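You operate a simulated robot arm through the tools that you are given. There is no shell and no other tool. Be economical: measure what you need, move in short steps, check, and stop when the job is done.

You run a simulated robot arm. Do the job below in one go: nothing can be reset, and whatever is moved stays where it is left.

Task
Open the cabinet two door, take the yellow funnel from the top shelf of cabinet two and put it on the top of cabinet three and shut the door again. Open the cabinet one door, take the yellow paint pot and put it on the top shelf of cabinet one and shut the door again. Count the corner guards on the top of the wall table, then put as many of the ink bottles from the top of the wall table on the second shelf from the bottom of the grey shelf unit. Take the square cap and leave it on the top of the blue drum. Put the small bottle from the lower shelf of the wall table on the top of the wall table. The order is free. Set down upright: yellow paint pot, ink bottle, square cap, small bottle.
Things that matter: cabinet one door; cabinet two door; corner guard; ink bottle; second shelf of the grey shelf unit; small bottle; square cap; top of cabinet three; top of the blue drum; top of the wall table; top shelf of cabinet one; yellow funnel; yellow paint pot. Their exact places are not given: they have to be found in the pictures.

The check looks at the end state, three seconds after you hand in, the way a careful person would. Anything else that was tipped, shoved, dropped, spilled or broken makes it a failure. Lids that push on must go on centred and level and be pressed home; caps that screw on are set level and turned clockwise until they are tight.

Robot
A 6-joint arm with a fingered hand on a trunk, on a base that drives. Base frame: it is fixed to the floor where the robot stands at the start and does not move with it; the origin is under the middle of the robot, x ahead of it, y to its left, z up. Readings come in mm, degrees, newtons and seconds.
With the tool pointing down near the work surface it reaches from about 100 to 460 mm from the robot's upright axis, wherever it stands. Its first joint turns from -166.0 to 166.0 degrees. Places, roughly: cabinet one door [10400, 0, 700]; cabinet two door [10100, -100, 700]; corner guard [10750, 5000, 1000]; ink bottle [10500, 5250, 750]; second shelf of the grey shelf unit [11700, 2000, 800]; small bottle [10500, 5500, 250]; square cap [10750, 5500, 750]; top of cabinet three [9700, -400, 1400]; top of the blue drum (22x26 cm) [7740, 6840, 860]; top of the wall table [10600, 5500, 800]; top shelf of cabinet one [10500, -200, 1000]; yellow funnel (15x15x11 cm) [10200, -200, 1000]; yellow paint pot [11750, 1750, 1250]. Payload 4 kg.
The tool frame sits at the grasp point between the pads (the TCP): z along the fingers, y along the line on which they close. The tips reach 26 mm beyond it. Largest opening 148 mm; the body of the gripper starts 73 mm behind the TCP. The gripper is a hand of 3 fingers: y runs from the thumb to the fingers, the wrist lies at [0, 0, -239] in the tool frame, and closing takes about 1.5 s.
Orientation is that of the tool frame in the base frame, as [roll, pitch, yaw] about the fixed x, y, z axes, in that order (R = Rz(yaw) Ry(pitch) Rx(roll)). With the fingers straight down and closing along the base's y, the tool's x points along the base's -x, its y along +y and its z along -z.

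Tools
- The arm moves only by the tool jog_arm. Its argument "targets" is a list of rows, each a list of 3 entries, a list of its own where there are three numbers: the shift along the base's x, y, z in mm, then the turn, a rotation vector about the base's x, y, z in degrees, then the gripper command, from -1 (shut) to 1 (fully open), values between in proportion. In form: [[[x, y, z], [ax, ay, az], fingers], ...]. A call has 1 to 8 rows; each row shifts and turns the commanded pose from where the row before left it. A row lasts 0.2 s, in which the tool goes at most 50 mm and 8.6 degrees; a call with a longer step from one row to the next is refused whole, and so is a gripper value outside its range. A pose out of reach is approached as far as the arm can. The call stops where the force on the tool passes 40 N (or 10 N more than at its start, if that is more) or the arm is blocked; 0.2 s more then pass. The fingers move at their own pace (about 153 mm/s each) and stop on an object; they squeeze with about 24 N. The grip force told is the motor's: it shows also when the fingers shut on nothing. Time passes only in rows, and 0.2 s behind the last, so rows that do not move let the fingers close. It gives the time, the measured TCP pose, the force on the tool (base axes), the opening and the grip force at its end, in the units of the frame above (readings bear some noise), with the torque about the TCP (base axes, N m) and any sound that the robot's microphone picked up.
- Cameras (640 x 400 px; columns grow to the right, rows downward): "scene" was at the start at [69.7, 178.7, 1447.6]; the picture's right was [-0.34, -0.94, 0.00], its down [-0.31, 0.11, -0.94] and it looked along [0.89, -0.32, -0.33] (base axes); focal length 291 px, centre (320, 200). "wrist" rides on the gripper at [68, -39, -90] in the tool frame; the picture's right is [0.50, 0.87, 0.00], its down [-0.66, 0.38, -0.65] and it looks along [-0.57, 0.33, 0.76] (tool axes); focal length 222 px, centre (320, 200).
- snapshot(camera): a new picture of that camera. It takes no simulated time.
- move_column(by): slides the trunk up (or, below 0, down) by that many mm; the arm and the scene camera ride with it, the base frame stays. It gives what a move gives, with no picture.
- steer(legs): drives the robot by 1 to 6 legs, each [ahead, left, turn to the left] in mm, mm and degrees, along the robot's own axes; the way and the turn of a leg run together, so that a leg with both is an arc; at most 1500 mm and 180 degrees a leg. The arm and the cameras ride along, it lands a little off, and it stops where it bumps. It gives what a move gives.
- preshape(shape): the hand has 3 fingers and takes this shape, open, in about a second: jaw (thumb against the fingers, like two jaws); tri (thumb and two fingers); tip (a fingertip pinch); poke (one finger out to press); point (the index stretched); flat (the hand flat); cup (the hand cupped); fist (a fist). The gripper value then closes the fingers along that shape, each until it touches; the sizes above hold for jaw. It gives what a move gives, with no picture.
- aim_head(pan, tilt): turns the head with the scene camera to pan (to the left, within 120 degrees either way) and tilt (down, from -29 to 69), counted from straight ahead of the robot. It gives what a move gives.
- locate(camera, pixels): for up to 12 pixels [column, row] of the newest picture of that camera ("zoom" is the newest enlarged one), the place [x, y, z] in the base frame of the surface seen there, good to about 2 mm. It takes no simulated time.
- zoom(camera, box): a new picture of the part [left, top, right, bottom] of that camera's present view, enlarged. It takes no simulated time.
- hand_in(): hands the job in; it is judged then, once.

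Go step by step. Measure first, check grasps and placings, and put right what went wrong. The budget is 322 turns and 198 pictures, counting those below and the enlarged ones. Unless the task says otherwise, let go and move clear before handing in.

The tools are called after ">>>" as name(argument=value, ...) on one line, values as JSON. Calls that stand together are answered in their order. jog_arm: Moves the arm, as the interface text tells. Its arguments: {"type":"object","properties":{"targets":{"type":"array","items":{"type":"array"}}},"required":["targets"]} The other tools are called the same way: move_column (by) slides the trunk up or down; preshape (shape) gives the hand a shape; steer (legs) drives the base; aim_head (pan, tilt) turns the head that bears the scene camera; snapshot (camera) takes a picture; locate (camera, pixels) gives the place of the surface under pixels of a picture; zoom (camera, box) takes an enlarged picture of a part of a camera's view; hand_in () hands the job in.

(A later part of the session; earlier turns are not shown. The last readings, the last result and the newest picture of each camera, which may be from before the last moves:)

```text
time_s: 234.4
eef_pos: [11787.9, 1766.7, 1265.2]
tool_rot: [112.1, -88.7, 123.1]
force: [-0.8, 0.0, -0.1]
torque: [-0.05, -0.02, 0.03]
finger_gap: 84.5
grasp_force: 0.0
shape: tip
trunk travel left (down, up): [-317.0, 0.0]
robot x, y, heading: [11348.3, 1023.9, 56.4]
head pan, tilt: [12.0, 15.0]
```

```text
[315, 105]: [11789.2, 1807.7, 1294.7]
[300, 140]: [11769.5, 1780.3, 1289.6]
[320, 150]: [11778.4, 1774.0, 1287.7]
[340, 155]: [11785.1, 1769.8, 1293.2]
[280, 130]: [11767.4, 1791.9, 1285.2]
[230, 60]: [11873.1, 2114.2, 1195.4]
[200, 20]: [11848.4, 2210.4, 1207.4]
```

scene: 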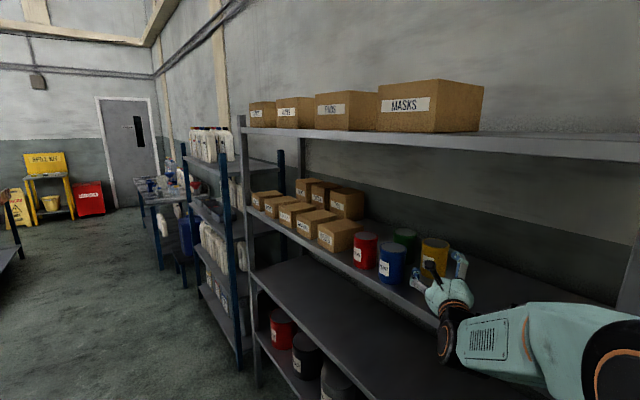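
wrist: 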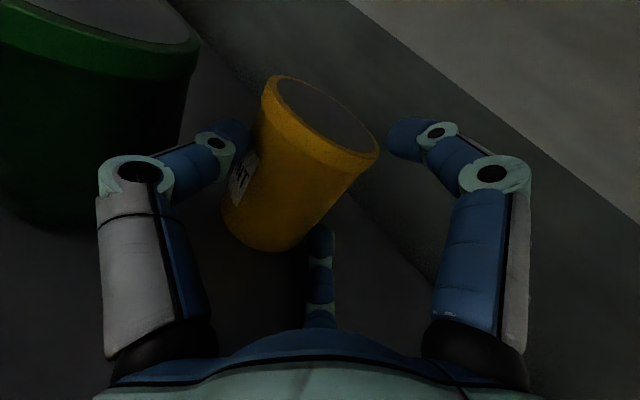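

The pot is now clear of the green can, centre ≈(11797,1803). I centre on it, move in deeper (43 mm) and close.

>>> jog_arm(targets=[[[-5, 3.3, 0], [0, 0, 0], 0.18], [[-5, 3.3, 0], [0, 0, 0], 0.18], [[8, 12, 0], [0, 0, 0], 0.18], [[8, 12, 0], [0, 0, 0], 0.18], [[8, 12, 0], [0, 0, 0], 0.18], [[0, 0, 0], [0, 0, 0], 0.18]])

>>> snapshot(camera="wrist")

>>> locate(camera="wrist", pixels=[[300, 150], [320, 165], [340, 170], [280, 150], [310, 130]])

```text
time_s: 235.8
eef_pos: [11801.3, 1808.6, 1263.5]
tool_rot: [112.4, -88.6, 122.7]
force: [0.5, -1.9, 1.2]
torque: [-0.09, 0.01, 0.07]
finger_gap: 87.7
grasp_force: 0.1
shape: tip
trunk travel left (down, up): [-317.0, 0.0]
robot x, y, heading: [11349.4, 1024.7, 56.4]
head pan, tilt: [12.0, 15.0]
```

```text
103 pictures are left
```

wrist: 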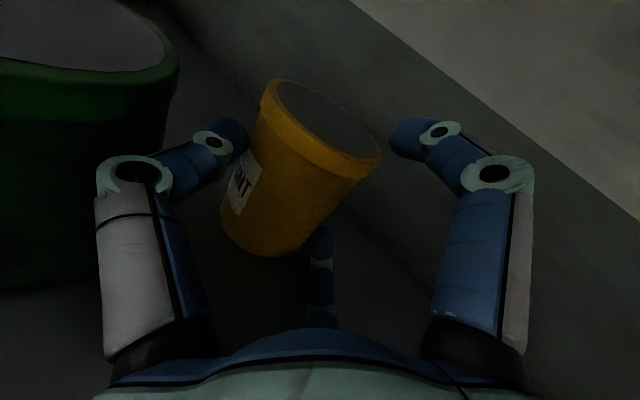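

```text
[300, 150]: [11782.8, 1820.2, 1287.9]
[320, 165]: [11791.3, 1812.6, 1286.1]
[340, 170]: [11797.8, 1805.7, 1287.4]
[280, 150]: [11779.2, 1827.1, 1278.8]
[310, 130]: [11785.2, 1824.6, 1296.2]
```

The pot moves with the hand: in the "tip" shape the lower finger sits in front of it. I back off and switch to the "jaw" shape.

>>> jog_arm(targets=[[[-16, -25, 4], [0, 0, 0], 0.18], [[-16, -25, 4], [0, 0, 0], 0.18], [[-16, -25, 0], [0, 0, 0], 0.18], [[-16, -25, 0], [0, 0, 0], 0.18]])

>>> preshape(shape="jaw")

>>> jog_arm(targets=[[[0, 0, 0], [0, 0, 0], 0.2], [[0, 0, 0], [0, 0, 0], 0.2], [[0, 0, 0], [0, 0, 0], 0.2]])

>>> snapshot(camera="wrist")

>>> zoom(camera="scene", box=[340, 180, 500, 320])

```text
time_s: 236.8
eef_pos: [11736.1, 1707.1, 1274.0]
tool_rot: [110.9, -88.6, 124.3]
force: [0.9, 0.2, 0.6]
torque: [-0.03, 0.01, -0.02]
finger_gap: 87.2
grasp_force: 0.0
shape: tip
trunk travel left (down, up): [-317.0, 0.0]
robot x, y, heading: [11346.1, 1023.1, 56.4]
head pan, tilt: [12.0, 15.0]
```

```text
time_s: 237.7
eef_pos: [11736.1, 1708.2, 1273.1]
tool_rot: [108.8, -88.6, 126.3]
force: [-0.4, -1.0, 2.9]
torque: [-0.04, -0.06, 0.02]
finger_gap: 147.4
grasp_force: 0.1
shape: jaw
trunk travel left (down, up): [-317.0, 0.0]
robot x, y, heading: [11349.6, 1022.2, 56.7]
head pan, tilt: [12.0, 15.0]
```

```text
time_s: 238.5
eef_pos: [11737.2, 1708.3, 1273.4]
tool_rot: [112.2, -88.7, 122.8]
force: [-0.5, 0.0, -0.3]
torque: [-0.02, -0.02, 0.0]
finger_gap: 89.4
grasp_force: 0.0
shape: jaw
trunk travel left (down, up): [-317.0, 0.0]
robot x, y, heading: [11348.5, 1024.1, 56.5]
head pan, tilt: [12.0, 15.0]
```

```text
102 pictures are left
```

wrist: 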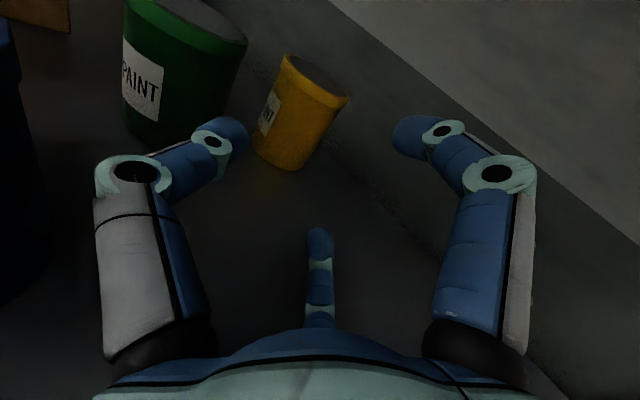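

```text
2.86 times, centred on (420, 250) of scene
```

zoom: 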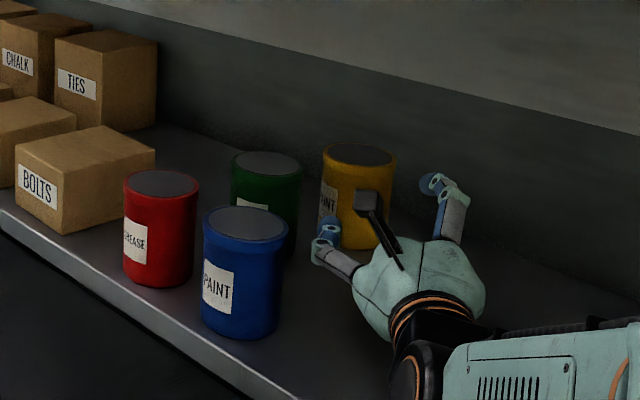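

The jaw looks the same. I measure the three fingertips to know the true hand geometry.

>>> locate(camera="wrist", pixels=[[232, 130], [408, 130], [318, 235], [300, 85], [285, 110], [310, 100], [320, 112], [315, 78]])

```text
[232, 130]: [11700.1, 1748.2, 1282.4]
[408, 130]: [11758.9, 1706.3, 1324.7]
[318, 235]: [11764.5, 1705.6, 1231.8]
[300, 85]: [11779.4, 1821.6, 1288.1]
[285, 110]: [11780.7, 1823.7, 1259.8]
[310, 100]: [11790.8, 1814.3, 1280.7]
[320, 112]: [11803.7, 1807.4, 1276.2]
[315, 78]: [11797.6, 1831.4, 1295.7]
```

The digits are spread evenly at 120°. So I roll back 30° (one digit up, two straddling the pot), yaw 15° to clear the green can, raise to z 1280, and look.

>>> jog_arm(targets=[[[0, 0, 2], [-4.14, -6.26, 0], 0.3], [[0, 0, 2], [-4.14, -6.26, 0], 0.3], [[0, 0, 2], [-4.14, -6.26, 0], 0.3], [[0, 0, 1], [-4.14, -6.26, 0], 0.3], [[0, 0, 0], [0, 0, 7.5], 0.3], [[0, 0, 0], [0, 0, 7.5], 0.3], [[0, 0, 0], [0, 0, 0], 0.3]])

>>> snapshot(camera="wrist")

>>> zoom(camera="scene", box=[370, 190, 480, 290])

```text
time_s: 240.1
eef_pos: [11737.8, 1710.0, 1280.3]
tool_rot: [89.4, -58.8, 160.6]
force: [0.6, 0.1, -0.7]
torque: [0.04, -0.03, 0.01]
finger_gap: 95.9
grasp_force: 0.0
shape: jaw
trunk travel left (down, up): [-317.0, 0.0]
robot x, y, heading: [11347.1, 1020.4, 56.9]
head pan, tilt: [12.0, 15.0]
```

```text
100 pictures are left
```

wrist: 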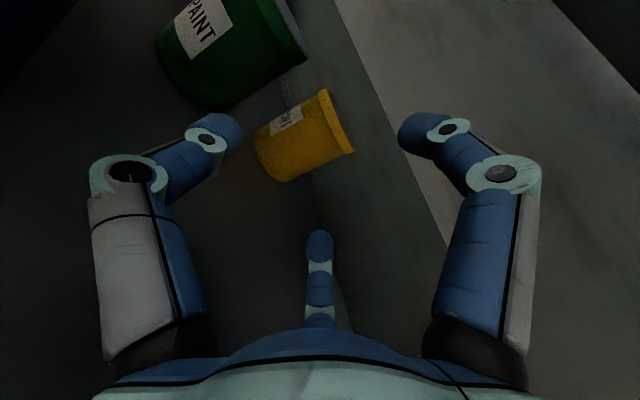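

```text
4.00 times, centred on (425, 240) of scene
```

zoom: 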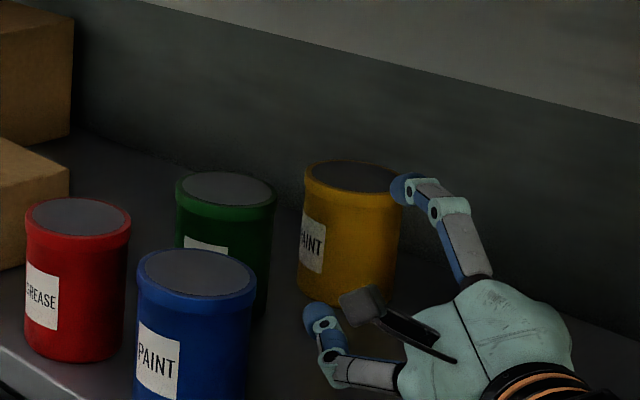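

>>> locate(camera="zoom", pixels=[[352, 178], [304, 230], [350, 250], [395, 240], [330, 250], [225, 190], [225, 250]])

>>> locate(camera="wrist", pixels=[[300, 145], [320, 135], [290, 165], [320, 160], [230, 130], [408, 130], [318, 240]])

```text
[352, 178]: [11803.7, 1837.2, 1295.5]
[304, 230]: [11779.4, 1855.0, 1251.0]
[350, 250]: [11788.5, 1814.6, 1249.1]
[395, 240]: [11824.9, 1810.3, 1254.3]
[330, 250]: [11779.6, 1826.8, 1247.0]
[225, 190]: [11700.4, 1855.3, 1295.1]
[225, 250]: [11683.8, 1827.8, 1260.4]
```

```text
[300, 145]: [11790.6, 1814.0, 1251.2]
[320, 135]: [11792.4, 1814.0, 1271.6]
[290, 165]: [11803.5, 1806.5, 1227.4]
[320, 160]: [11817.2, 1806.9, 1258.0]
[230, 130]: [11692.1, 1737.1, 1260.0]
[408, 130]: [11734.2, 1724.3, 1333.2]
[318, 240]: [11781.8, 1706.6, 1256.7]
```

Pot centre (11805,1836); it lies 24 mm right and 141 mm ahead. I shift and advance 110 mm, then check.

>>> jog_arm(targets=[[[22.8, -7.6, 0], [0, 0, 0], 0.3], [[8.7, 26, 0], [0, 0, 0], 0.3], [[8.7, 26, 0], [0, 0, 0], 0.3], [[8.7, 26, 0], [0, 0, 0], 0.3], [[8.7, 26, 0], [0, 0, 0], 0.3]])

>>> snapshot(camera="wrist")

>>> zoom(camera="scene", box=[370, 190, 480, 290])

>>> locate(camera="zoom", pixels=[[340, 178], [304, 230], [350, 250], [330, 250], [225, 190]])

```text
time_s: 241.3
eef_pos: [11796.5, 1807.2, 1278.9]
tool_rot: [89.5, -58.7, 160.4]
force: [0.2, 0.4, -0.7]
torque: [0.01, 0.0, 0.01]
finger_gap: 95.8
grasp_force: 0.2
shape: jaw
trunk travel left (down, up): [-317.0, 0.0]
robot x, y, heading: [11352.4, 1022.3, 56.6]
head pan, tilt: [12.0, 15.0]
```

```text
98 pictures are left
```

wrist: 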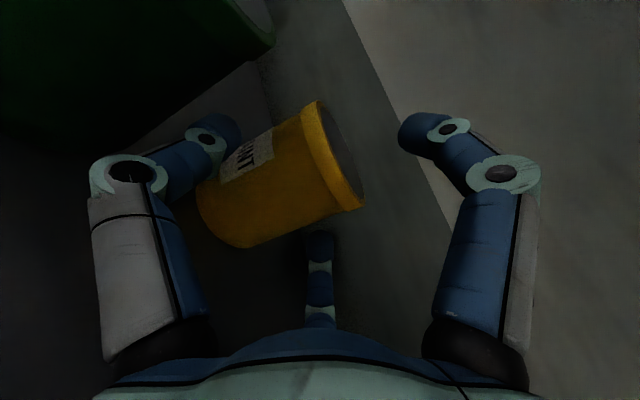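

```text
4.00 times, centred on (425, 240) of scene
```

zoom: 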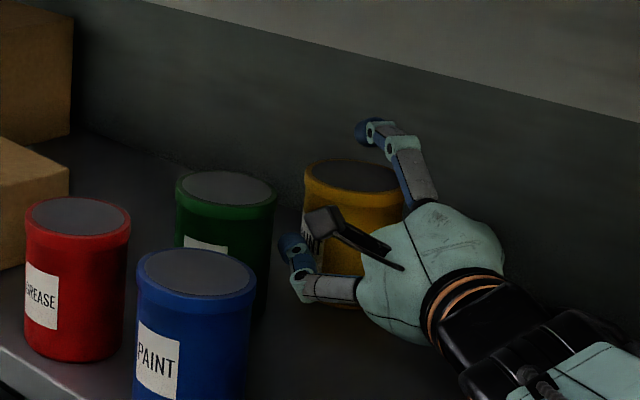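

```text
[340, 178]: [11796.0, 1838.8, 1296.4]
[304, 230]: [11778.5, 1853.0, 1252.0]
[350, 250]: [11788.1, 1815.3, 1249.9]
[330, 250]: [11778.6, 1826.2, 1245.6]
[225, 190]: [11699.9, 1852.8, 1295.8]
```

Pot unmoved and straddled. I go 27 mm further and close to about 52 mm.

>>> jog_arm(targets=[[[4.3, 13, 0], [0, 0, 0], 0.3], [[4.3, 13, 0], [0, 0, 0], 0.3], [[0, 0, 0], [0, 0, 0], -0.3], [[0, 0, 0], [0, 0, 0], -0.3], [[0, 0, 0], [0, 0, 0], -0.3], [[0, 0, 0], [0, 0, 0], -0.3]])

>>> snapshot(camera="wrist")

```text
time_s: 242.7
eef_pos: [11804.5, 1830.9, 1280.4]
tool_rot: [89.4, -58.8, 160.7]
force: [-0.2, 2.5, 4.3]
torque: [0.18, 0.06, -0.03]
finger_gap: 62.1
grasp_force: 23.8
shape: jaw
trunk travel left (down, up): [-317.0, 0.0]
robot x, y, heading: [11348.8, 1023.3, 56.7]
head pan, tilt: [12.0, 15.0]
```

```text
96 pictures are left
```

wrist: 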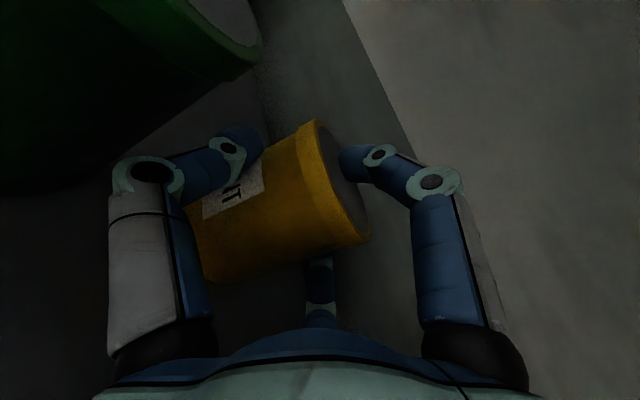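

Firm at gap 62. I lift slowly.

>>> jog_arm(targets=[[[0, 0, 6], [0, 0, 0], -0.3], [[0, 0, 8], [0, 0, 0], -0.3], [[0, 0, 10], [0, 0, 0], -0.3], [[0, 0, 10], [0, 0, 0], -0.3]])

>>> snapshot(camera="wrist")

>>> zoom(camera="scene", box=[370, 170, 500, 290])

```text
time_s: 243.7
eef_pos: [11804.2, 1829.9, 1312.1]
tool_rot: [89.5, -58.7, 160.5]
force: [0.0, -0.3, -4.4]
torque: [-0.02, 0.03, -0.01]
finger_gap: 62.3
grasp_force: 24.0
shape: jaw
trunk travel left (down, up): [-317.0, 0.0]
robot x, y, heading: [11353.4, 1024.4, 56.4]
head pan, tilt: [12.0, 15.0]
```

```text
95 pictures are left
```

wrist: 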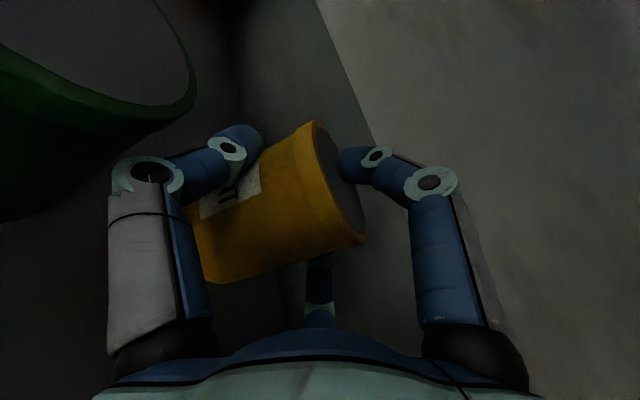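

```text
3.33 times, centred on (435, 230) of scene
```

zoom: 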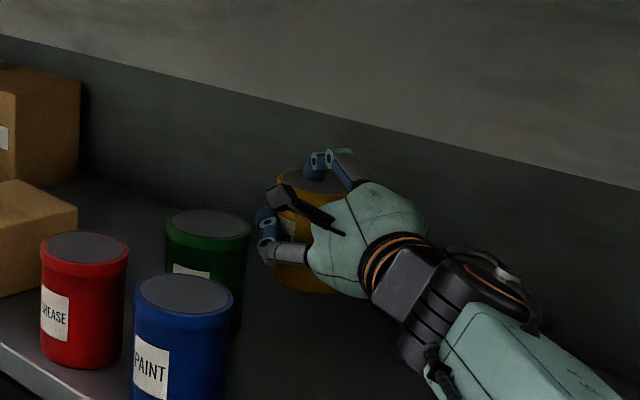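

Held (about 4.4 N). I raise a little, retract along the approach line, straighten the yaw, and back away.

>>> jog_arm(targets=[[[0, 0, 15], [0, 0, 0], -0.3], [[-8.7, -26, 0], [0, 0, 0], -0.3], [[-8.7, -26, 0], [0, 0, 0], -0.3], [[-8.7, -26, 0], [0, 0, 0], -0.3], [[-8.7, -26, 0], [0, 0, 0], -0.3], [[-8.7, -26, 0], [0, 0, 0], -0.3], [[-8.7, -26, 0], [0, 0, 0], -0.3]])

>>> steer(legs=[[-250, -50, 0]])

>>> snapshot(camera="scene")

```text
time_s: 245.3
eef_pos: [11751.4, 1674.3, 1327.8]
tool_rot: [89.5, -58.8, 160.6]
force: [-0.5, 0.1, -4.8]
torque: [0.0, 0.06, 0.01]
finger_gap: 62.2
grasp_force: 24.2
shape: jaw
trunk travel left (down, up): [-317.0, 0.0]
robot x, y, heading: [11346.0, 1025.1, 56.5]
head pan, tilt: [12.0, 15.0]
```

```text
time_s: 247.1
eef_pos: [11655.8, 1436.9, 1329.1]
tool_rot: [89.6, -58.8, 160.5]
force: [-0.6, 0.1, -4.1]
torque: [-0.06, 0.08, -0.03]
finger_gap: 62.2
grasp_force: 23.5
shape: jaw
trunk travel left (down, up): [-317.0, 0.0]
robot x, y, heading: [11252.4, 787.5, 56.8]
head pan, tilt: [12.0, 15.0]
```

```text
93 pictures are left
```

scene: 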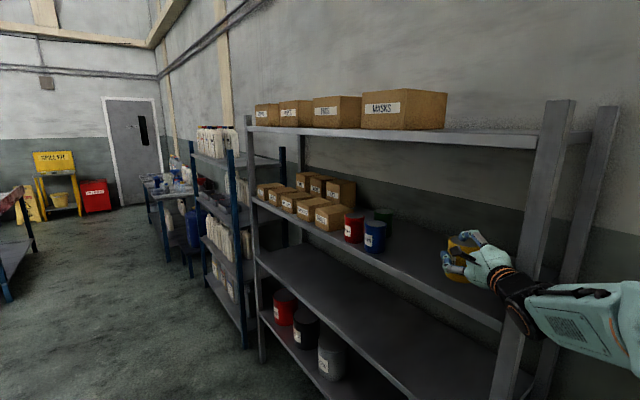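

The hand is still just inside the shelf edge by the right post. I drive straight away from the shelf front.

>>> steer(legs=[[-257, 237, 0]])

>>> jog_arm(targets=[[[0, 0, 0], [0, 0, -7.5], -0.3], [[0, 0, 0], [0, 0, -7.5], -0.3]])

>>> snapshot(camera="wrist")

```text
time_s: 249.8
eef_pos: [11317.5, 1353.9, 1329.3]
tool_rot: [89.4, -58.7, 160.5]
force: [-0.4, -0.5, -4.5]
torque: [-0.05, 0.0, 0.03]
finger_gap: 62.3
grasp_force: 24.0
shape: jaw
trunk travel left (down, up): [-317.0, 0.0]
robot x, y, heading: [10915.3, 707.4, 56.5]
head pan, tilt: [12.0, 15.0]
```

```text
time_s: 250.4
eef_pos: [11316.2, 1354.0, 1327.0]
tool_rot: [89.8, -58.7, 145.3]
force: [0.3, 0.0, -3.9]
torque: [-0.04, 0.04, 0.01]
finger_gap: 62.2
grasp_force: 24.4
shape: jaw
trunk travel left (down, up): [-317.0, 0.0]
robot x, y, heading: [10911.3, 704.8, 56.5]
head pan, tilt: [12.0, 15.0]
```

```text
92 pictures are left
```

wrist: 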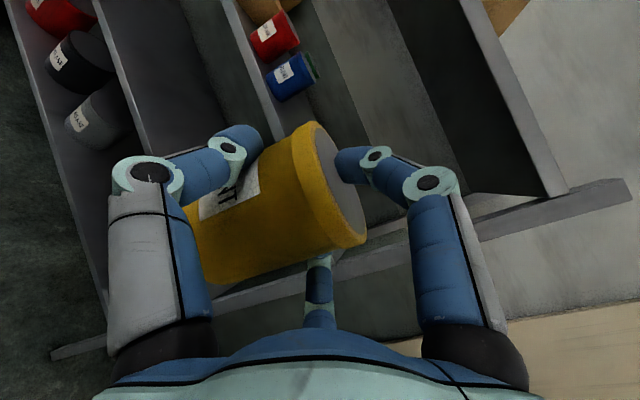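

Pot secure. I retract the arm, turn to face the cabinets in open space, then back up and slide over before cabinet one.

>>> jog_arm(targets=[[[-23, -34.7, 0], [0, 0, 0], -0.3], [[-23, -34.7, 0], [0, 0, 0], -0.3], [[-23, -34.7, 0], [0, 0, 0], -0.3], [[-23, -34.7, 0], [0, 0, 0], -0.3], [[-23, -34.7, 0], [0, 0, 0], -0.3], [[-23, -34.7, 0], [0, 0, 0], -0.3]])

>>> steer(legs=[[0, 0, -132.3], [-380, 0, 0], [0, -730, 0]])

>>> aim_head(pan=5, tilt=25)

>>> snapshot(camera="scene")

```text
time_s: 251.8
eef_pos: [11175.7, 1142.7, 1328.3]
tool_rot: [89.4, -58.8, 145.6]
force: [-0.1, -1.0, -4.3]
torque: [-0.05, 0.05, 0.02]
finger_gap: 62.0
grasp_force: 24.4
shape: jaw
trunk travel left (down, up): [-317.0, 0.0]
robot x, y, heading: [10912.9, 701.7, 56.7]
head pan, tilt: [12.0, 15.0]
```

```text
time_s: 266.3
eef_pos: [10247.7, 399.9, 1325.8]
tool_rot: [89.5, -58.8, 13.1]
force: [0.0, 0.3, -3.6]
torque: [0.06, -0.02, -0.01]
finger_gap: 61.6
grasp_force: 24.1
shape: jaw
trunk travel left (down, up): [-317.0, 0.0]
robot x, y, heading: [10097.3, 891.8, -75.7]
head pan, tilt: [12.0, 15.0]
```

```text
time_s: 267.0
eef_pos: [10247.7, 399.7, 1326.7]
tool_rot: [89.6, -58.8, 13.1]
force: [-1.3, 0.2, -3.8]
torque: [0.07, 0.02, 0.01]
finger_gap: 61.7
grasp_force: 24.1
shape: jaw
trunk travel left (down, up): [-317.0, 0.0]
robot x, y, heading: [10094.8, 893.9, -75.6]
head pan, tilt: [5.0, 25.0]
```

```text
91 pictures are left
```

scene: 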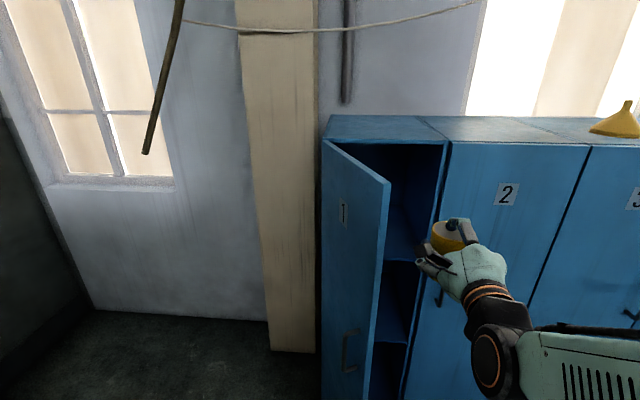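

Hand is at u≈501 in the opening's lane, clear of the open door. I lower the trunk to bring the pot to shelf height, then extend into the opening.

>>> move_column(by=-250)

>>> steer(legs=[[0, -12, 0]])

>>> jog_arm(targets=[[[9.9, -38.8, 0], [0, 0, 0], -0.3], [[9.9, -38.8, 0], [0, 0, 0], -0.3], [[9.9, -38.8, 0], [0, 0, 0], -0.3], [[9.9, -38.8, 0], [0, 0, 0], -0.3], [[9.9, -38.8, 0], [0, 0, 0], -0.3], [[9.9, -38.8, 0], [0, 0, 0], -0.3], [[9.9, -38.8, 0], [0, 0, 0], -0.3]])

>>> snapshot(camera="scene")

>>> snapshot(camera="wrist")

```text
time_s: 269.6
eef_pos: [10248.4, 400.3, 1077.3]
tool_rot: [89.5, -58.8, 13.2]
force: [0.2, -0.5, -3.7]
torque: [0.09, 0.0, -0.01]
finger_gap: 61.4
grasp_force: 24.5
shape: jaw
trunk travel left (down, up): [-67.0, 250.0]
robot x, y, heading: [10098.9, 887.0, -75.6]
head pan, tilt: [5.0, 25.0]
```

```text
time_s: 270.4
eef_pos: [10236.4, 396.1, 1077.9]
tool_rot: [89.5, -58.9, 13.1]
force: [-0.1, -0.2, -3.9]
torque: [0.04, -0.03, -0.03]
finger_gap: 61.7
grasp_force: 23.6
shape: jaw
trunk travel left (down, up): [-67.0, 250.0]
robot x, y, heading: [10087.2, 889.5, -75.6]
head pan, tilt: [5.0, 25.0]
```

```text
time_s: 272.0
eef_pos: [10305.4, 122.2, 1075.5]
tool_rot: [89.8, -58.7, 12.9]
force: [0.6, 0.4, -3.8]
torque: [0.03, -0.01, -0.02]
finger_gap: 61.4
grasp_force: 23.9
shape: jaw
trunk travel left (down, up): [-67.0, 250.0]
robot x, y, heading: [10088.1, 889.1, -75.6]
head pan, tilt: [5.0, 25.0]
```

```text
90 pictures are left
```

scene: 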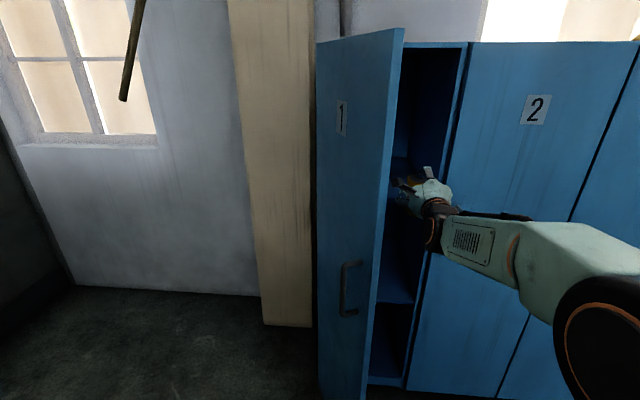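

```text
89 pictures are left
```

wrist: 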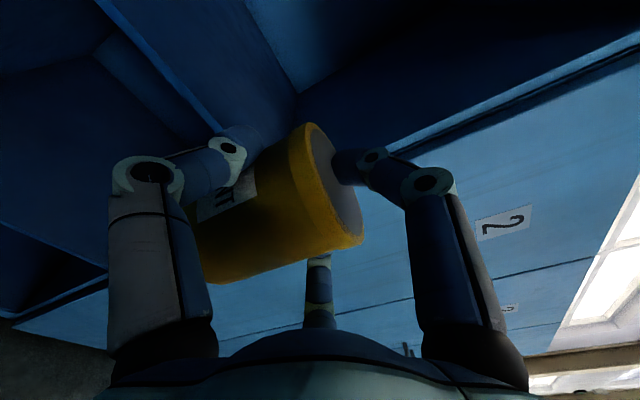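

Lane is good (u≈489). I drive ahead 150, then 140, watching the force.

>>> steer(legs=[[150, 0, 0]])

>>> snapshot(camera="wrist")

>>> zoom(camera="scene", box=[330, 120, 530, 280])

```text
time_s: 273.4
eef_pos: [10341.4, -19.1, 1075.3]
tool_rot: [89.7, -58.9, 13.0]
force: [0.1, -0.7, -4.7]
torque: [0.06, 0.0, 0.03]
finger_gap: 61.7
grasp_force: 24.1
shape: jaw
trunk travel left (down, up): [-67.0, 250.0]
robot x, y, heading: [10122.1, 744.2, -75.6]
head pan, tilt: [5.0, 25.0]
```

```text
88 pictures are left
```

wrist: 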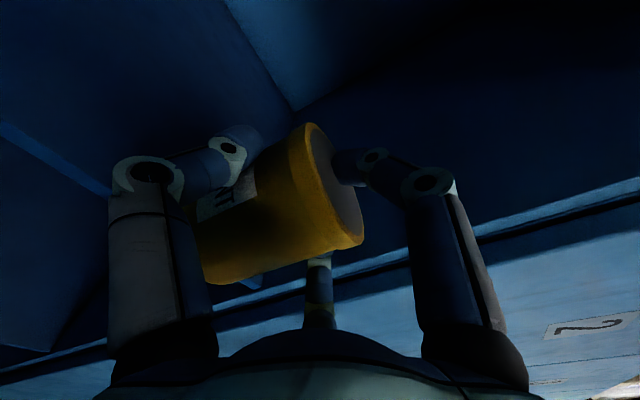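

```text
2.50 times, centred on (430, 200) of scene
```

zoom: 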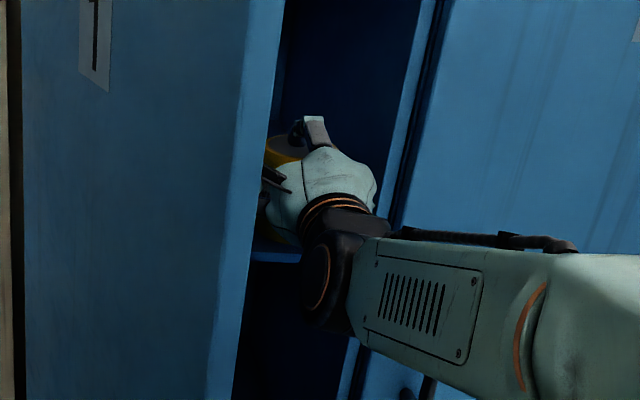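

Clear on both sides; I drive 130 more and begin lowering.

>>> steer(legs=[[130, 0, 0]])

>>> jog_arm(targets=[[[0, 0, -12], [0, 0, 0], -0.3], [[0, 0, -10], [0, 0, 0], -0.3], [[0, 0, -5], [0, 0, 0], -0.3]])

>>> zoom(camera="scene", box=[330, 140, 530, 300])

```text
time_s: 274.6
eef_pos: [10373.9, -146.9, 1075.8]
tool_rot: [89.6, -58.9, 12.8]
force: [0.5, -0.3, -4.2]
torque: [0.0, 0.02, -0.01]
finger_gap: 61.8
grasp_force: 24.0
shape: jaw
trunk travel left (down, up): [-67.0, 250.0]
robot x, y, heading: [10155.4, 617.6, -75.9]
head pan, tilt: [5.0, 25.0]
```

```text
time_s: 275.4
eef_pos: [10372.8, -146.1, 1048.3]
tool_rot: [89.8, -58.8, 12.8]
force: [0.6, 1.1, -4.3]
torque: [0.04, 0.0, -0.02]
finger_gap: 61.8
grasp_force: 24.0
shape: jaw
trunk travel left (down, up): [-67.0, 250.0]
robot x, y, heading: [10155.1, 615.3, -75.4]
head pan, tilt: [5.0, 25.0]
```

```text
2.50 times, centred on (430, 220) of scene
```

zoom: 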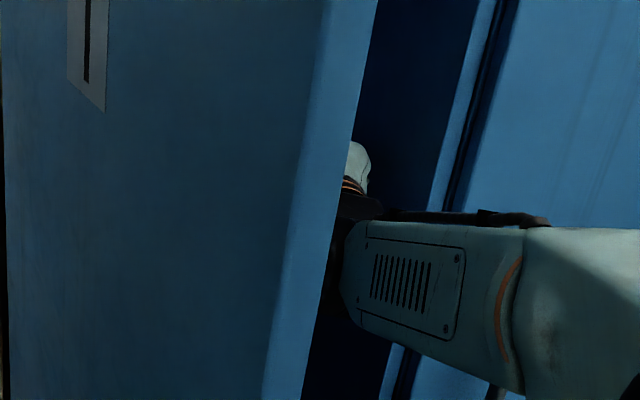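

I lower in 2 mm steps until the shelf takes the weight.

>>> jog_arm(targets=[[[0, 0, -3], [0, 0, 0], -0.3], [[0, 0, -2], [0, 0, 0], -0.3], [[0, 0, -2], [0, 0, 0], -0.3]])

>>> jog_arm(targets=[[[0, 0, -2], [0, 0, 0], -0.3], [[0, 0, -1], [0, 0, 0], -0.3]])

```text
time_s: 276.2
eef_pos: [10372.9, -145.1, 1043.6]
tool_rot: [89.3, -58.9, 13.2]
force: [0.5, -3.1, 2.3]
torque: [0.01, -0.16, 0.0]
finger_gap: 61.6
grasp_force: 23.5
shape: jaw
trunk travel left (down, up): [-67.0, 250.0]
robot x, y, heading: [10154.5, 621.0, -75.8]
head pan, tilt: [5.0, 25.0]
```

```text
time_s: 276.8
eef_pos: [10373.4, -144.3, 1041.8]
tool_rot: [89.1, -58.8, 13.4]
force: [0.5, -2.8, 10.9]
torque: [-0.17, -0.39, -0.04]
finger_gap: 60.4
grasp_force: 23.9
shape: jaw
trunk travel left (down, up): [-67.0, 250.0]
robot x, y, heading: [10154.8, 619.2, -75.7]
head pan, tilt: [5.0, 25.0]
```

The shelf carries it. I open and look before retreating.

>>> jog_arm(targets=[[[0, 0, 0], [0, 0, 0], 0], [[0, 0, 0], [0, 0, 0], 0.35], [[0, 0, 0], [0, 0, 0], 0.35], [[0, 0, 3], [0, 0, 0], 0.35]])

>>> jog_arm(targets=[[[-5, 19.4, 0], [0, 0, 0], 0.35], [[-5, 19.4, 0], [0, 0, 0], 0.35], [[-9.9, 38.8, 0], [0, 0, 0], 0.35], [[-9.9, 38.8, 0], [0, 0, 0], 0.35]])

>>> snapshot(camera="wrist")

```text
time_s: 277.8
eef_pos: [10374.0, -145.5, 1041.0]
tool_rot: [89.8, -58.8, 12.8]
force: [-0.2, 0.3, 0.0]
torque: [-0.01, -0.01, 0.01]
finger_gap: 99.6
grasp_force: 0.0
shape: jaw
trunk travel left (down, up): [-67.0, 250.0]
robot x, y, heading: [10149.5, 618.7, -75.8]
head pan, tilt: [5.0, 25.0]
```

```text
time_s: 278.8
eef_pos: [10342.7, -28.1, 1042.7]
tool_rot: [89.7, -58.8, 12.9]
force: [0.9, -0.5, -1.0]
torque: [0.02, 0.0, 0.0]
finger_gap: 99.4
grasp_force: 0.0
shape: jaw
trunk travel left (down, up): [-67.0, 250.0]
robot x, y, heading: [10156.8, 618.4, -75.9]
head pan, tilt: [5.0, 25.0]
```

```text
85 pictures are left
```

wrist: 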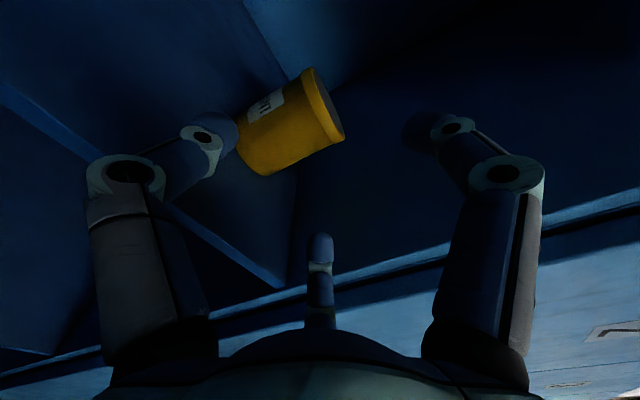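

The pot stands upright on the top shelf. I back out, retract, and go round to the outer side of door one.

>>> steer(legs=[[-350, 0, 0]])

>>> jog_arm(targets=[[[-8.4, 33, 10], [0, 0, 0], -1], [[-8.4, 33, 10], [0, 0, 0], -1], [[-8.4, 33, 10], [0, 0, 0], -1], [[-8.4, 33, 0], [0, 0, 0], -1], [[-8.4, 33, 0], [0, 0, 0], -1]])

>>> snapshot(camera="scene")

>>> steer(legs=[[0, 460, 0]])

```text
time_s: 281.1
eef_pos: [10255.8, 309.2, 1043.2]
tool_rot: [89.5, -58.7, 13.0]
force: [-0.1, 0.3, 0.0]
torque: [0.02, 0.01, -0.04]
finger_gap: 99.5
grasp_force: 0.1
shape: jaw
trunk travel left (down, up): [-67.0, 250.0]
robot x, y, heading: [10066.8, 961.2, -76.0]
head pan, tilt: [5.0, 25.0]
```

```text
time_s: 282.3
eef_pos: [10214.0, 477.3, 1073.4]
tool_rot: [89.6, -58.8, 12.8]
force: [0.0, 1.0, 0.0]
torque: [0.01, 0.0, 0.03]
finger_gap: 0.0
grasp_force: 24.1
shape: jaw
trunk travel left (down, up): [-67.0, 250.0]
robot x, y, heading: [10072.0, 958.8, -75.9]
head pan, tilt: [5.0, 25.0]
```

```text
84 pictures are left
```

scene: 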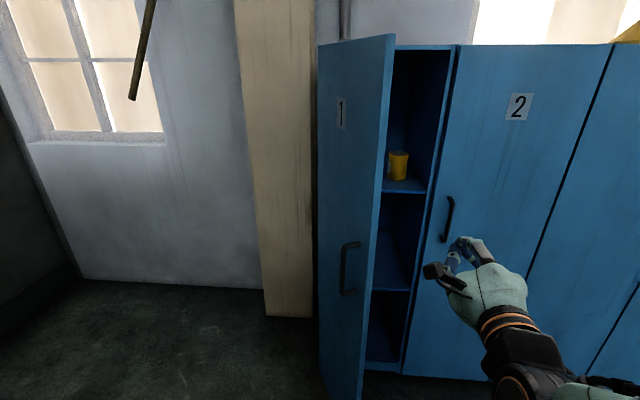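

```text
time_s: 286.8
eef_pos: [10652.5, 586.2, 1072.0]
tool_rot: [89.6, -58.8, 12.8]
force: [-0.3, 0.6, 0.2]
torque: [0.01, 0.0, 0.01]
finger_gap: 0.1
grasp_force: 23.8
shape: jaw
trunk travel left (down, up): [-67.0, 250.0]
robot x, y, heading: [10511.9, 1068.5, -76.0]
head pan, tilt: [5.0, 25.0]
```

The pot is upright at (398,165). The hand is now left of the door; I extend 190 and drive right 430 to sweep it.

>>> jog_arm(targets=[[[9.3, -36.9, 0], [0, 0, 0], -1], [[9.3, -36.9, 0], [0, 0, 0], -1], [[9.3, -36.9, 0], [0, 0, 0], -1], [[9.3, -36.9, 0], [0, 0, 0], -1], [[9.3, -36.9, 0], [0, 0, 0], -1]])

>>> steer(legs=[[0, -425, 0]])

>>> snapshot(camera="scene")

```text
time_s: 288.0
eef_pos: [10700.0, 400.1, 1071.2]
tool_rot: [89.6, -58.8, 12.8]
force: [0.8, 0.2, 0.6]
torque: [0.01, 0.04, 0.0]
finger_gap: 0.0
grasp_force: 23.6
shape: jaw
trunk travel left (down, up): [-67.0, 250.0]
robot x, y, heading: [10510.4, 1070.7, -75.9]
head pan, tilt: [5.0, 25.0]
```

```text
time_s: 292.4
eef_pos: [10277.7, 296.6, 1072.8]
tool_rot: [89.6, -58.8, 12.5]
force: [-0.5, 0.1, 0.2]
torque: [0.03, -0.02, -0.02]
finger_gap: 0.0
grasp_force: 23.9
shape: jaw
trunk travel left (down, up): [-67.0, 250.0]
robot x, y, heading: [10094.3, 968.4, -76.3]
head pan, tilt: [5.0, 25.0]
```

```text
83 pictures are left
```

scene: 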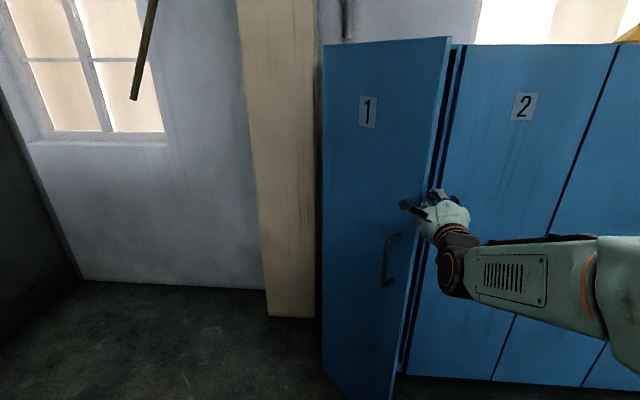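

The door is ~45° open with the hand past its edge. I shift left 45 mm and drive forward to push it, finishing with the arm.

>>> jog_arm(targets=[[[43.6, 11, 0], [0, 0, 0], -1]])

>>> steer(legs=[[220, 0, 0]])

>>> snapshot(camera="scene")

```text
time_s: 292.8
eef_pos: [10320.2, 308.9, 1072.4]
tool_rot: [89.6, -58.9, 12.5]
force: [-0.1, 0.0, 0.0]
torque: [0.01, -0.07, 0.04]
finger_gap: 0.1
grasp_force: 23.8
shape: jaw
trunk travel left (down, up): [-67.0, 250.0]
robot x, y, heading: [10090.2, 968.6, -76.4]
head pan, tilt: [5.0, 25.0]
```

```text
time_s: 294.4
eef_pos: [10372.4, 96.6, 1072.0]
tool_rot: [89.7, -58.8, 12.6]
force: [0.0, 0.2, -1.0]
torque: [-0.04, 0.0, 0.01]
finger_gap: 0.1
grasp_force: 24.1
shape: jaw
trunk travel left (down, up): [-67.0, 250.0]
robot x, y, heading: [10142.3, 756.3, -76.0]
head pan, tilt: [5.0, 25.0]
```

```text
82 pictures are left
```

scene: 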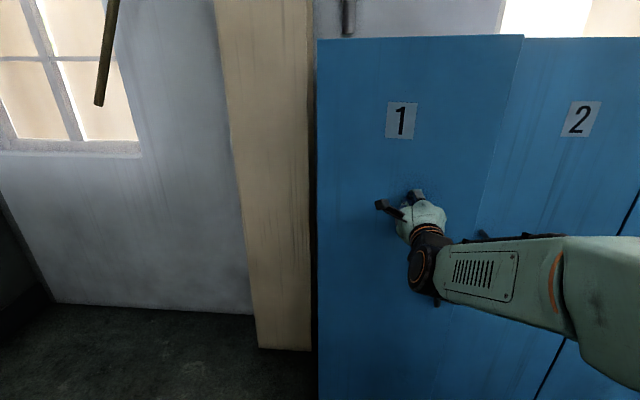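

>>> jog_arm(targets=[[[5, -20, 0], [0, 0, 0], -1], [[5, -20, 0], [0, 0, 0], -1], [[3, -13, 0], [0, 0, 0], -1], [[2, -8, 0], [0, 0, 0], -1], [[2, -7, 0], [0, 0, 0], -1], [[1, -5, 0], [0, 0, 0], -1], [[1, -4, 0], [0, 0, 0], -1]])

>>> snapshot(camera="scene")

```text
time_s: 295.9
eef_pos: [10388.5, 29.5, 1072.0]
tool_rot: [89.7, -58.8, 12.4]
force: [-8.4, 28.3, 0.7]
torque: [-0.07, -0.03, 0.04]
finger_gap: 0.2
grasp_force: 24.6
shape: jaw
trunk travel left (down, up): [-67.0, 250.0]
robot x, y, heading: [10145.1, 753.7, -76.1]
head pan, tilt: [5.0, 25.0]
stopped in row 7: the force on the tool passed its limit at 46 N (the readings are from after the stop); the commanded pose is now the measured one
```

```text
81 pictures are left
```

scene: 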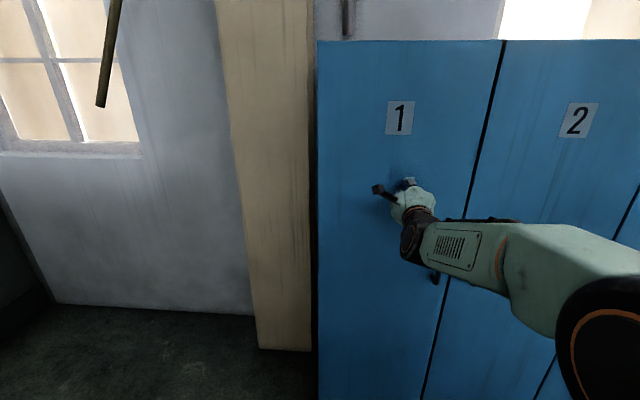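

Door one is shut flush. I back off, raise the trunk and turn the tool to point down for the table work.

>>> steer(legs=[[-240, 0, 0]])

>>> move_column(by=250)

>>> jog_arm(targets=[[[-2.9, 11.4, -29], [6.8, 1.7, 0], 0], [[-3.8, 15.3, -30], [7.27, 1.8, 0], 0], [[-4.8, 19.2, -29.7], [7.27, 1.8, 0], 0], [[-6.2, 24.9, -31.8], [8.24, 2.06, 0], 0], [[-7.3, 29.3, -29.1], [8.24, 2.06, 0], 0], [[-8.3, 33.2, -25.8], [8.24, 2.06, 0], 0], [[-9.2, 36.8, -21.9], [8.24, 2.06, 0], 0]])

>>> jog_arm(targets=[[[-9.8, 39.5, -17.6], [8.24, 2.06, 0], 0], [[-10.4, 41.7, -12.9], [8.24, 2.06, 0], 0], [[-10.8, 43.3, -7.8], [8.24, 2.06, 0], 0], [[-11, 43.9, -2.6], [8.24, 2.06, 0], 0]])

```text
time_s: 297.7
eef_pos: [10331.9, 257.2, 1068.6]
tool_rot: [90.2, -58.9, 12.1]
force: [0.0, 0.7, -0.1]
torque: [0.0, 0.02, 0.01]
finger_gap: 0.0
grasp_force: 23.8
shape: jaw
trunk travel left (down, up): [-67.0, 250.0]
robot x, y, heading: [10083.4, 985.1, -76.3]
head pan, tilt: [5.0, 25.0]
```

```text
time_s: 300.3
eef_pos: [10331.9, 258.6, 1319.5]
tool_rot: [90.2, -58.8, 12.0]
force: [-0.4, 0.5, -0.5]
torque: [-0.04, -0.02, 0.0]
finger_gap: 0.1
grasp_force: 23.7
shape: jaw
trunk travel left (down, up): [-317.0, 0.0]
robot x, y, heading: [10088.9, 985.7, -76.2]
head pan, tilt: [5.0, 25.0]
```

```text
time_s: 301.9
eef_pos: [10289.7, 429.6, 1122.6]
tool_rot: [159.4, -27.6, -40.3]
force: [-0.6, -0.6, 0.3]
torque: [-0.01, -0.01, -0.04]
finger_gap: 74.0
grasp_force: 0.0
shape: jaw
trunk travel left (down, up): [-317.0, 0.0]
robot x, y, heading: [10088.2, 984.7, -76.2]
head pan, tilt: [5.0, 25.0]
```

```text
time_s: 302.9
eef_pos: [10271.7, 620.0, 1039.6]
tool_rot: [170.8, -0.9, -44.7]
force: [0.5, 0.1, 0.4]
torque: [0.0, -0.02, -0.03]
finger_gap: 73.9
grasp_force: 0.0
shape: jaw
out of reach, approached as far as the arm can: row 1, 2, 3, 4
trunk travel left (down, up): [-317.0, 0.0]
robot x, y, heading: [10087.0, 988.8, -76.3]
head pan, tilt: [5.0, 25.0]
```

The tool is nearly down (9° off); I'll trim it later. Now I drive out of the cabinet bay and turn toward the wall table.

>>> steer(legs=[[80, 0, 0], [0, 0, 90.4], [950, 0, 0], [0, 0, 90]])

>>> aim_head(pan=-10, tilt=12)

>>> snapshot(camera="scene")

```text
time_s: 316.1
eef_pos: [10816.4, 1496.7, 1039.5]
tool_rot: [170.8, -1.0, 136.7]
force: [-1.3, -0.5, -0.2]
torque: [0.0, 0.02, 0.02]
finger_gap: 74.0
grasp_force: 0.1
shape: jaw
trunk travel left (down, up): [-317.0, 0.0]
robot x, y, heading: [11010.6, 1132.2, 105.0]
head pan, tilt: [5.0, 25.0]
```

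```text
time_s: 316.9
eef_pos: [10816.4, 1495.4, 1039.1]
tool_rot: [170.8, -0.9, 136.4]
force: [-0.5, 0.1, 0.6]
torque: [0.02, 0.01, 0.04]
finger_gap: 74.0
grasp_force: 0.0
shape: jaw
trunk travel left (down, up): [-317.0, 0.0]
robot x, y, heading: [11013.4, 1132.5, 105.5]
head pan, tilt: [-10.0, 12.0]
```

```text
80 pictures are left
```

scene: 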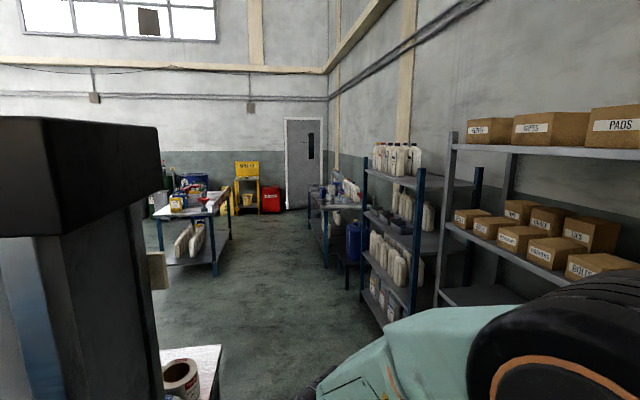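

The lane is clear; wall table at (335,210). I measure and drive on.

>>> locate(camera="scene", pixels=[[326, 262], [308, 205], [345, 225], [215, 270], [230, 205], [280, 300], [365, 250], [210, 350], [350, 285]])

>>> zoom(camera="scene", box=[290, 160, 390, 280])

```text
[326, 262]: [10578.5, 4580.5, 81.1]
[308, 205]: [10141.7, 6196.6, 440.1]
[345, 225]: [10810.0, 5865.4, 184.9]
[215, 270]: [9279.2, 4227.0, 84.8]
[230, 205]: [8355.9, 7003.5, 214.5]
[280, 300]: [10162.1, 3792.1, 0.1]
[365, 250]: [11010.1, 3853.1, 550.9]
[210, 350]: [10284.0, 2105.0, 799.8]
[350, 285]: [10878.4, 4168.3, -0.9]
```

```text
3.33 times, centred on (340, 220) of scene
```

zoom: 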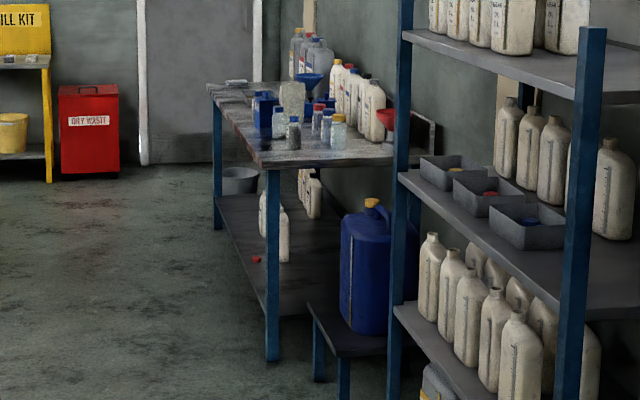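

I drive 3700 mm along the lane to stand before the wall table.

>>> steer(legs=[[100, 0, -1.3], [1400, 0, 0], [1400, 0, 0], [700, 0, 0]])

>>> aim_head(pan=-35, tilt=25)

>>> snapshot(camera="scene")

```text
time_s: 334.7
eef_pos: [9923.6, 4995.9, 1040.1]
tool_rot: [170.8, -1.0, 135.8]
force: [1.5, 0.1, -0.3]
torque: [0.0, -0.03, 0.02]
finger_gap: 73.6
grasp_force: 0.1
shape: jaw
trunk travel left (down, up): [-317.0, 0.0]
robot x, y, heading: [10112.7, 4631.6, 104.3]
head pan, tilt: [-10.0, 12.0]
```

```text
time_s: 335.6
eef_pos: [9924.1, 4995.7, 1039.4]
tool_rot: [170.8, -0.9, 135.7]
force: [-0.4, -0.3, 0.1]
torque: [0.02, 0.01, 0.0]
finger_gap: 73.7
grasp_force: 0.0
shape: jaw
trunk travel left (down, up): [-317.0, 0.0]
robot x, y, heading: [10112.3, 4635.3, 104.5]
head pan, tilt: [-35.0, 25.0]
```

```text
78 pictures are left
```

scene: 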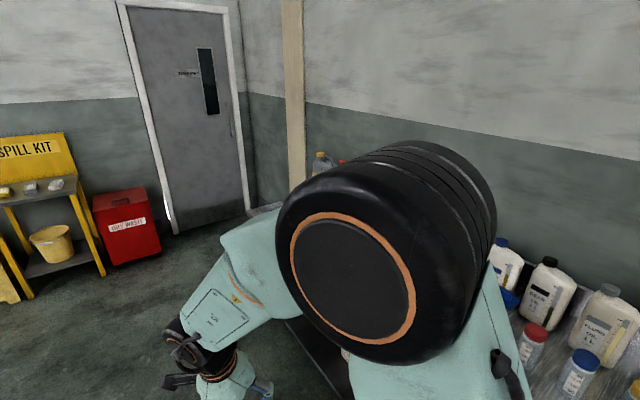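

The shoulder hides the table; I step away 150 mm and turn to face it.

>>> steer(legs=[[0, 200, 0], [0, 0, -90]])

>>> aim_head(pan=0, tilt=30)

>>> snapshot(camera="scene")

```text
time_s: 341.8
eef_pos: [10290.1, 4770.8, 1038.7]
tool_rot: [170.8, -1.0, 45.7]
force: [0.3, 0.3, -0.2]
torque: [0.02, 0.0, 0.0]
finger_gap: 74.0
grasp_force: 0.0
shape: jaw
trunk travel left (down, up): [-317.0, 0.0]
robot x, y, heading: [9925.1, 4577.4, 14.2]
head pan, tilt: [-35.0, 25.0]
```

```text
time_s: 342.8
eef_pos: [10290.9, 4772.0, 1038.3]
tool_rot: [170.8, -0.9, 45.8]
force: [-1.0, -0.2, 0.4]
torque: [0.01, 0.0, 0.02]
finger_gap: 73.9
grasp_force: 0.0
shape: jaw
trunk travel left (down, up): [-317.0, 0.0]
robot x, y, heading: [9921.2, 4579.9, 14.2]
head pan, tilt: [0.0, 30.0]
```

```text
77 pictures are left
```

scene: 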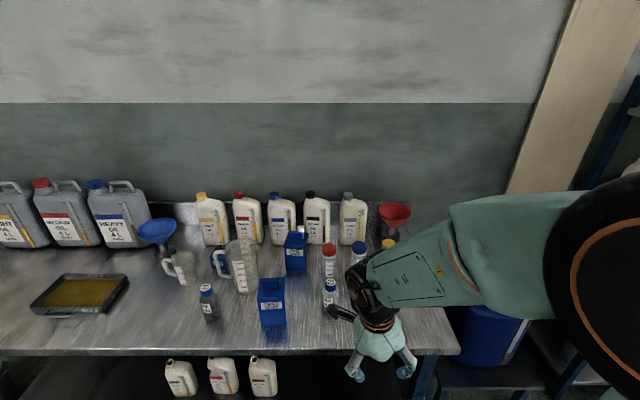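

I zoom into the table top to identify things.

>>> zoom(camera="scene", box=[130, 170, 350, 340])

>>> zoom(camera="scene", box=[250, 190, 450, 340])

```text
2.35 times, centred on (240, 255) of scene
```

zoom: 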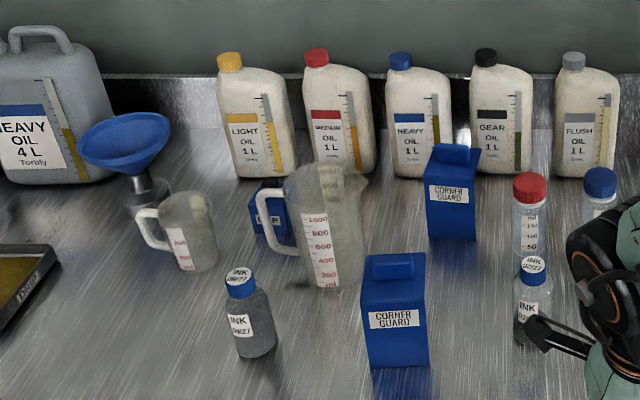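

```text
2.67 times, centred on (350, 265) of scene
```

zoom: 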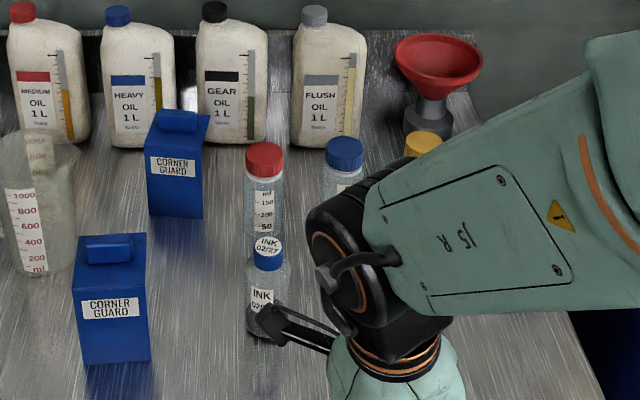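

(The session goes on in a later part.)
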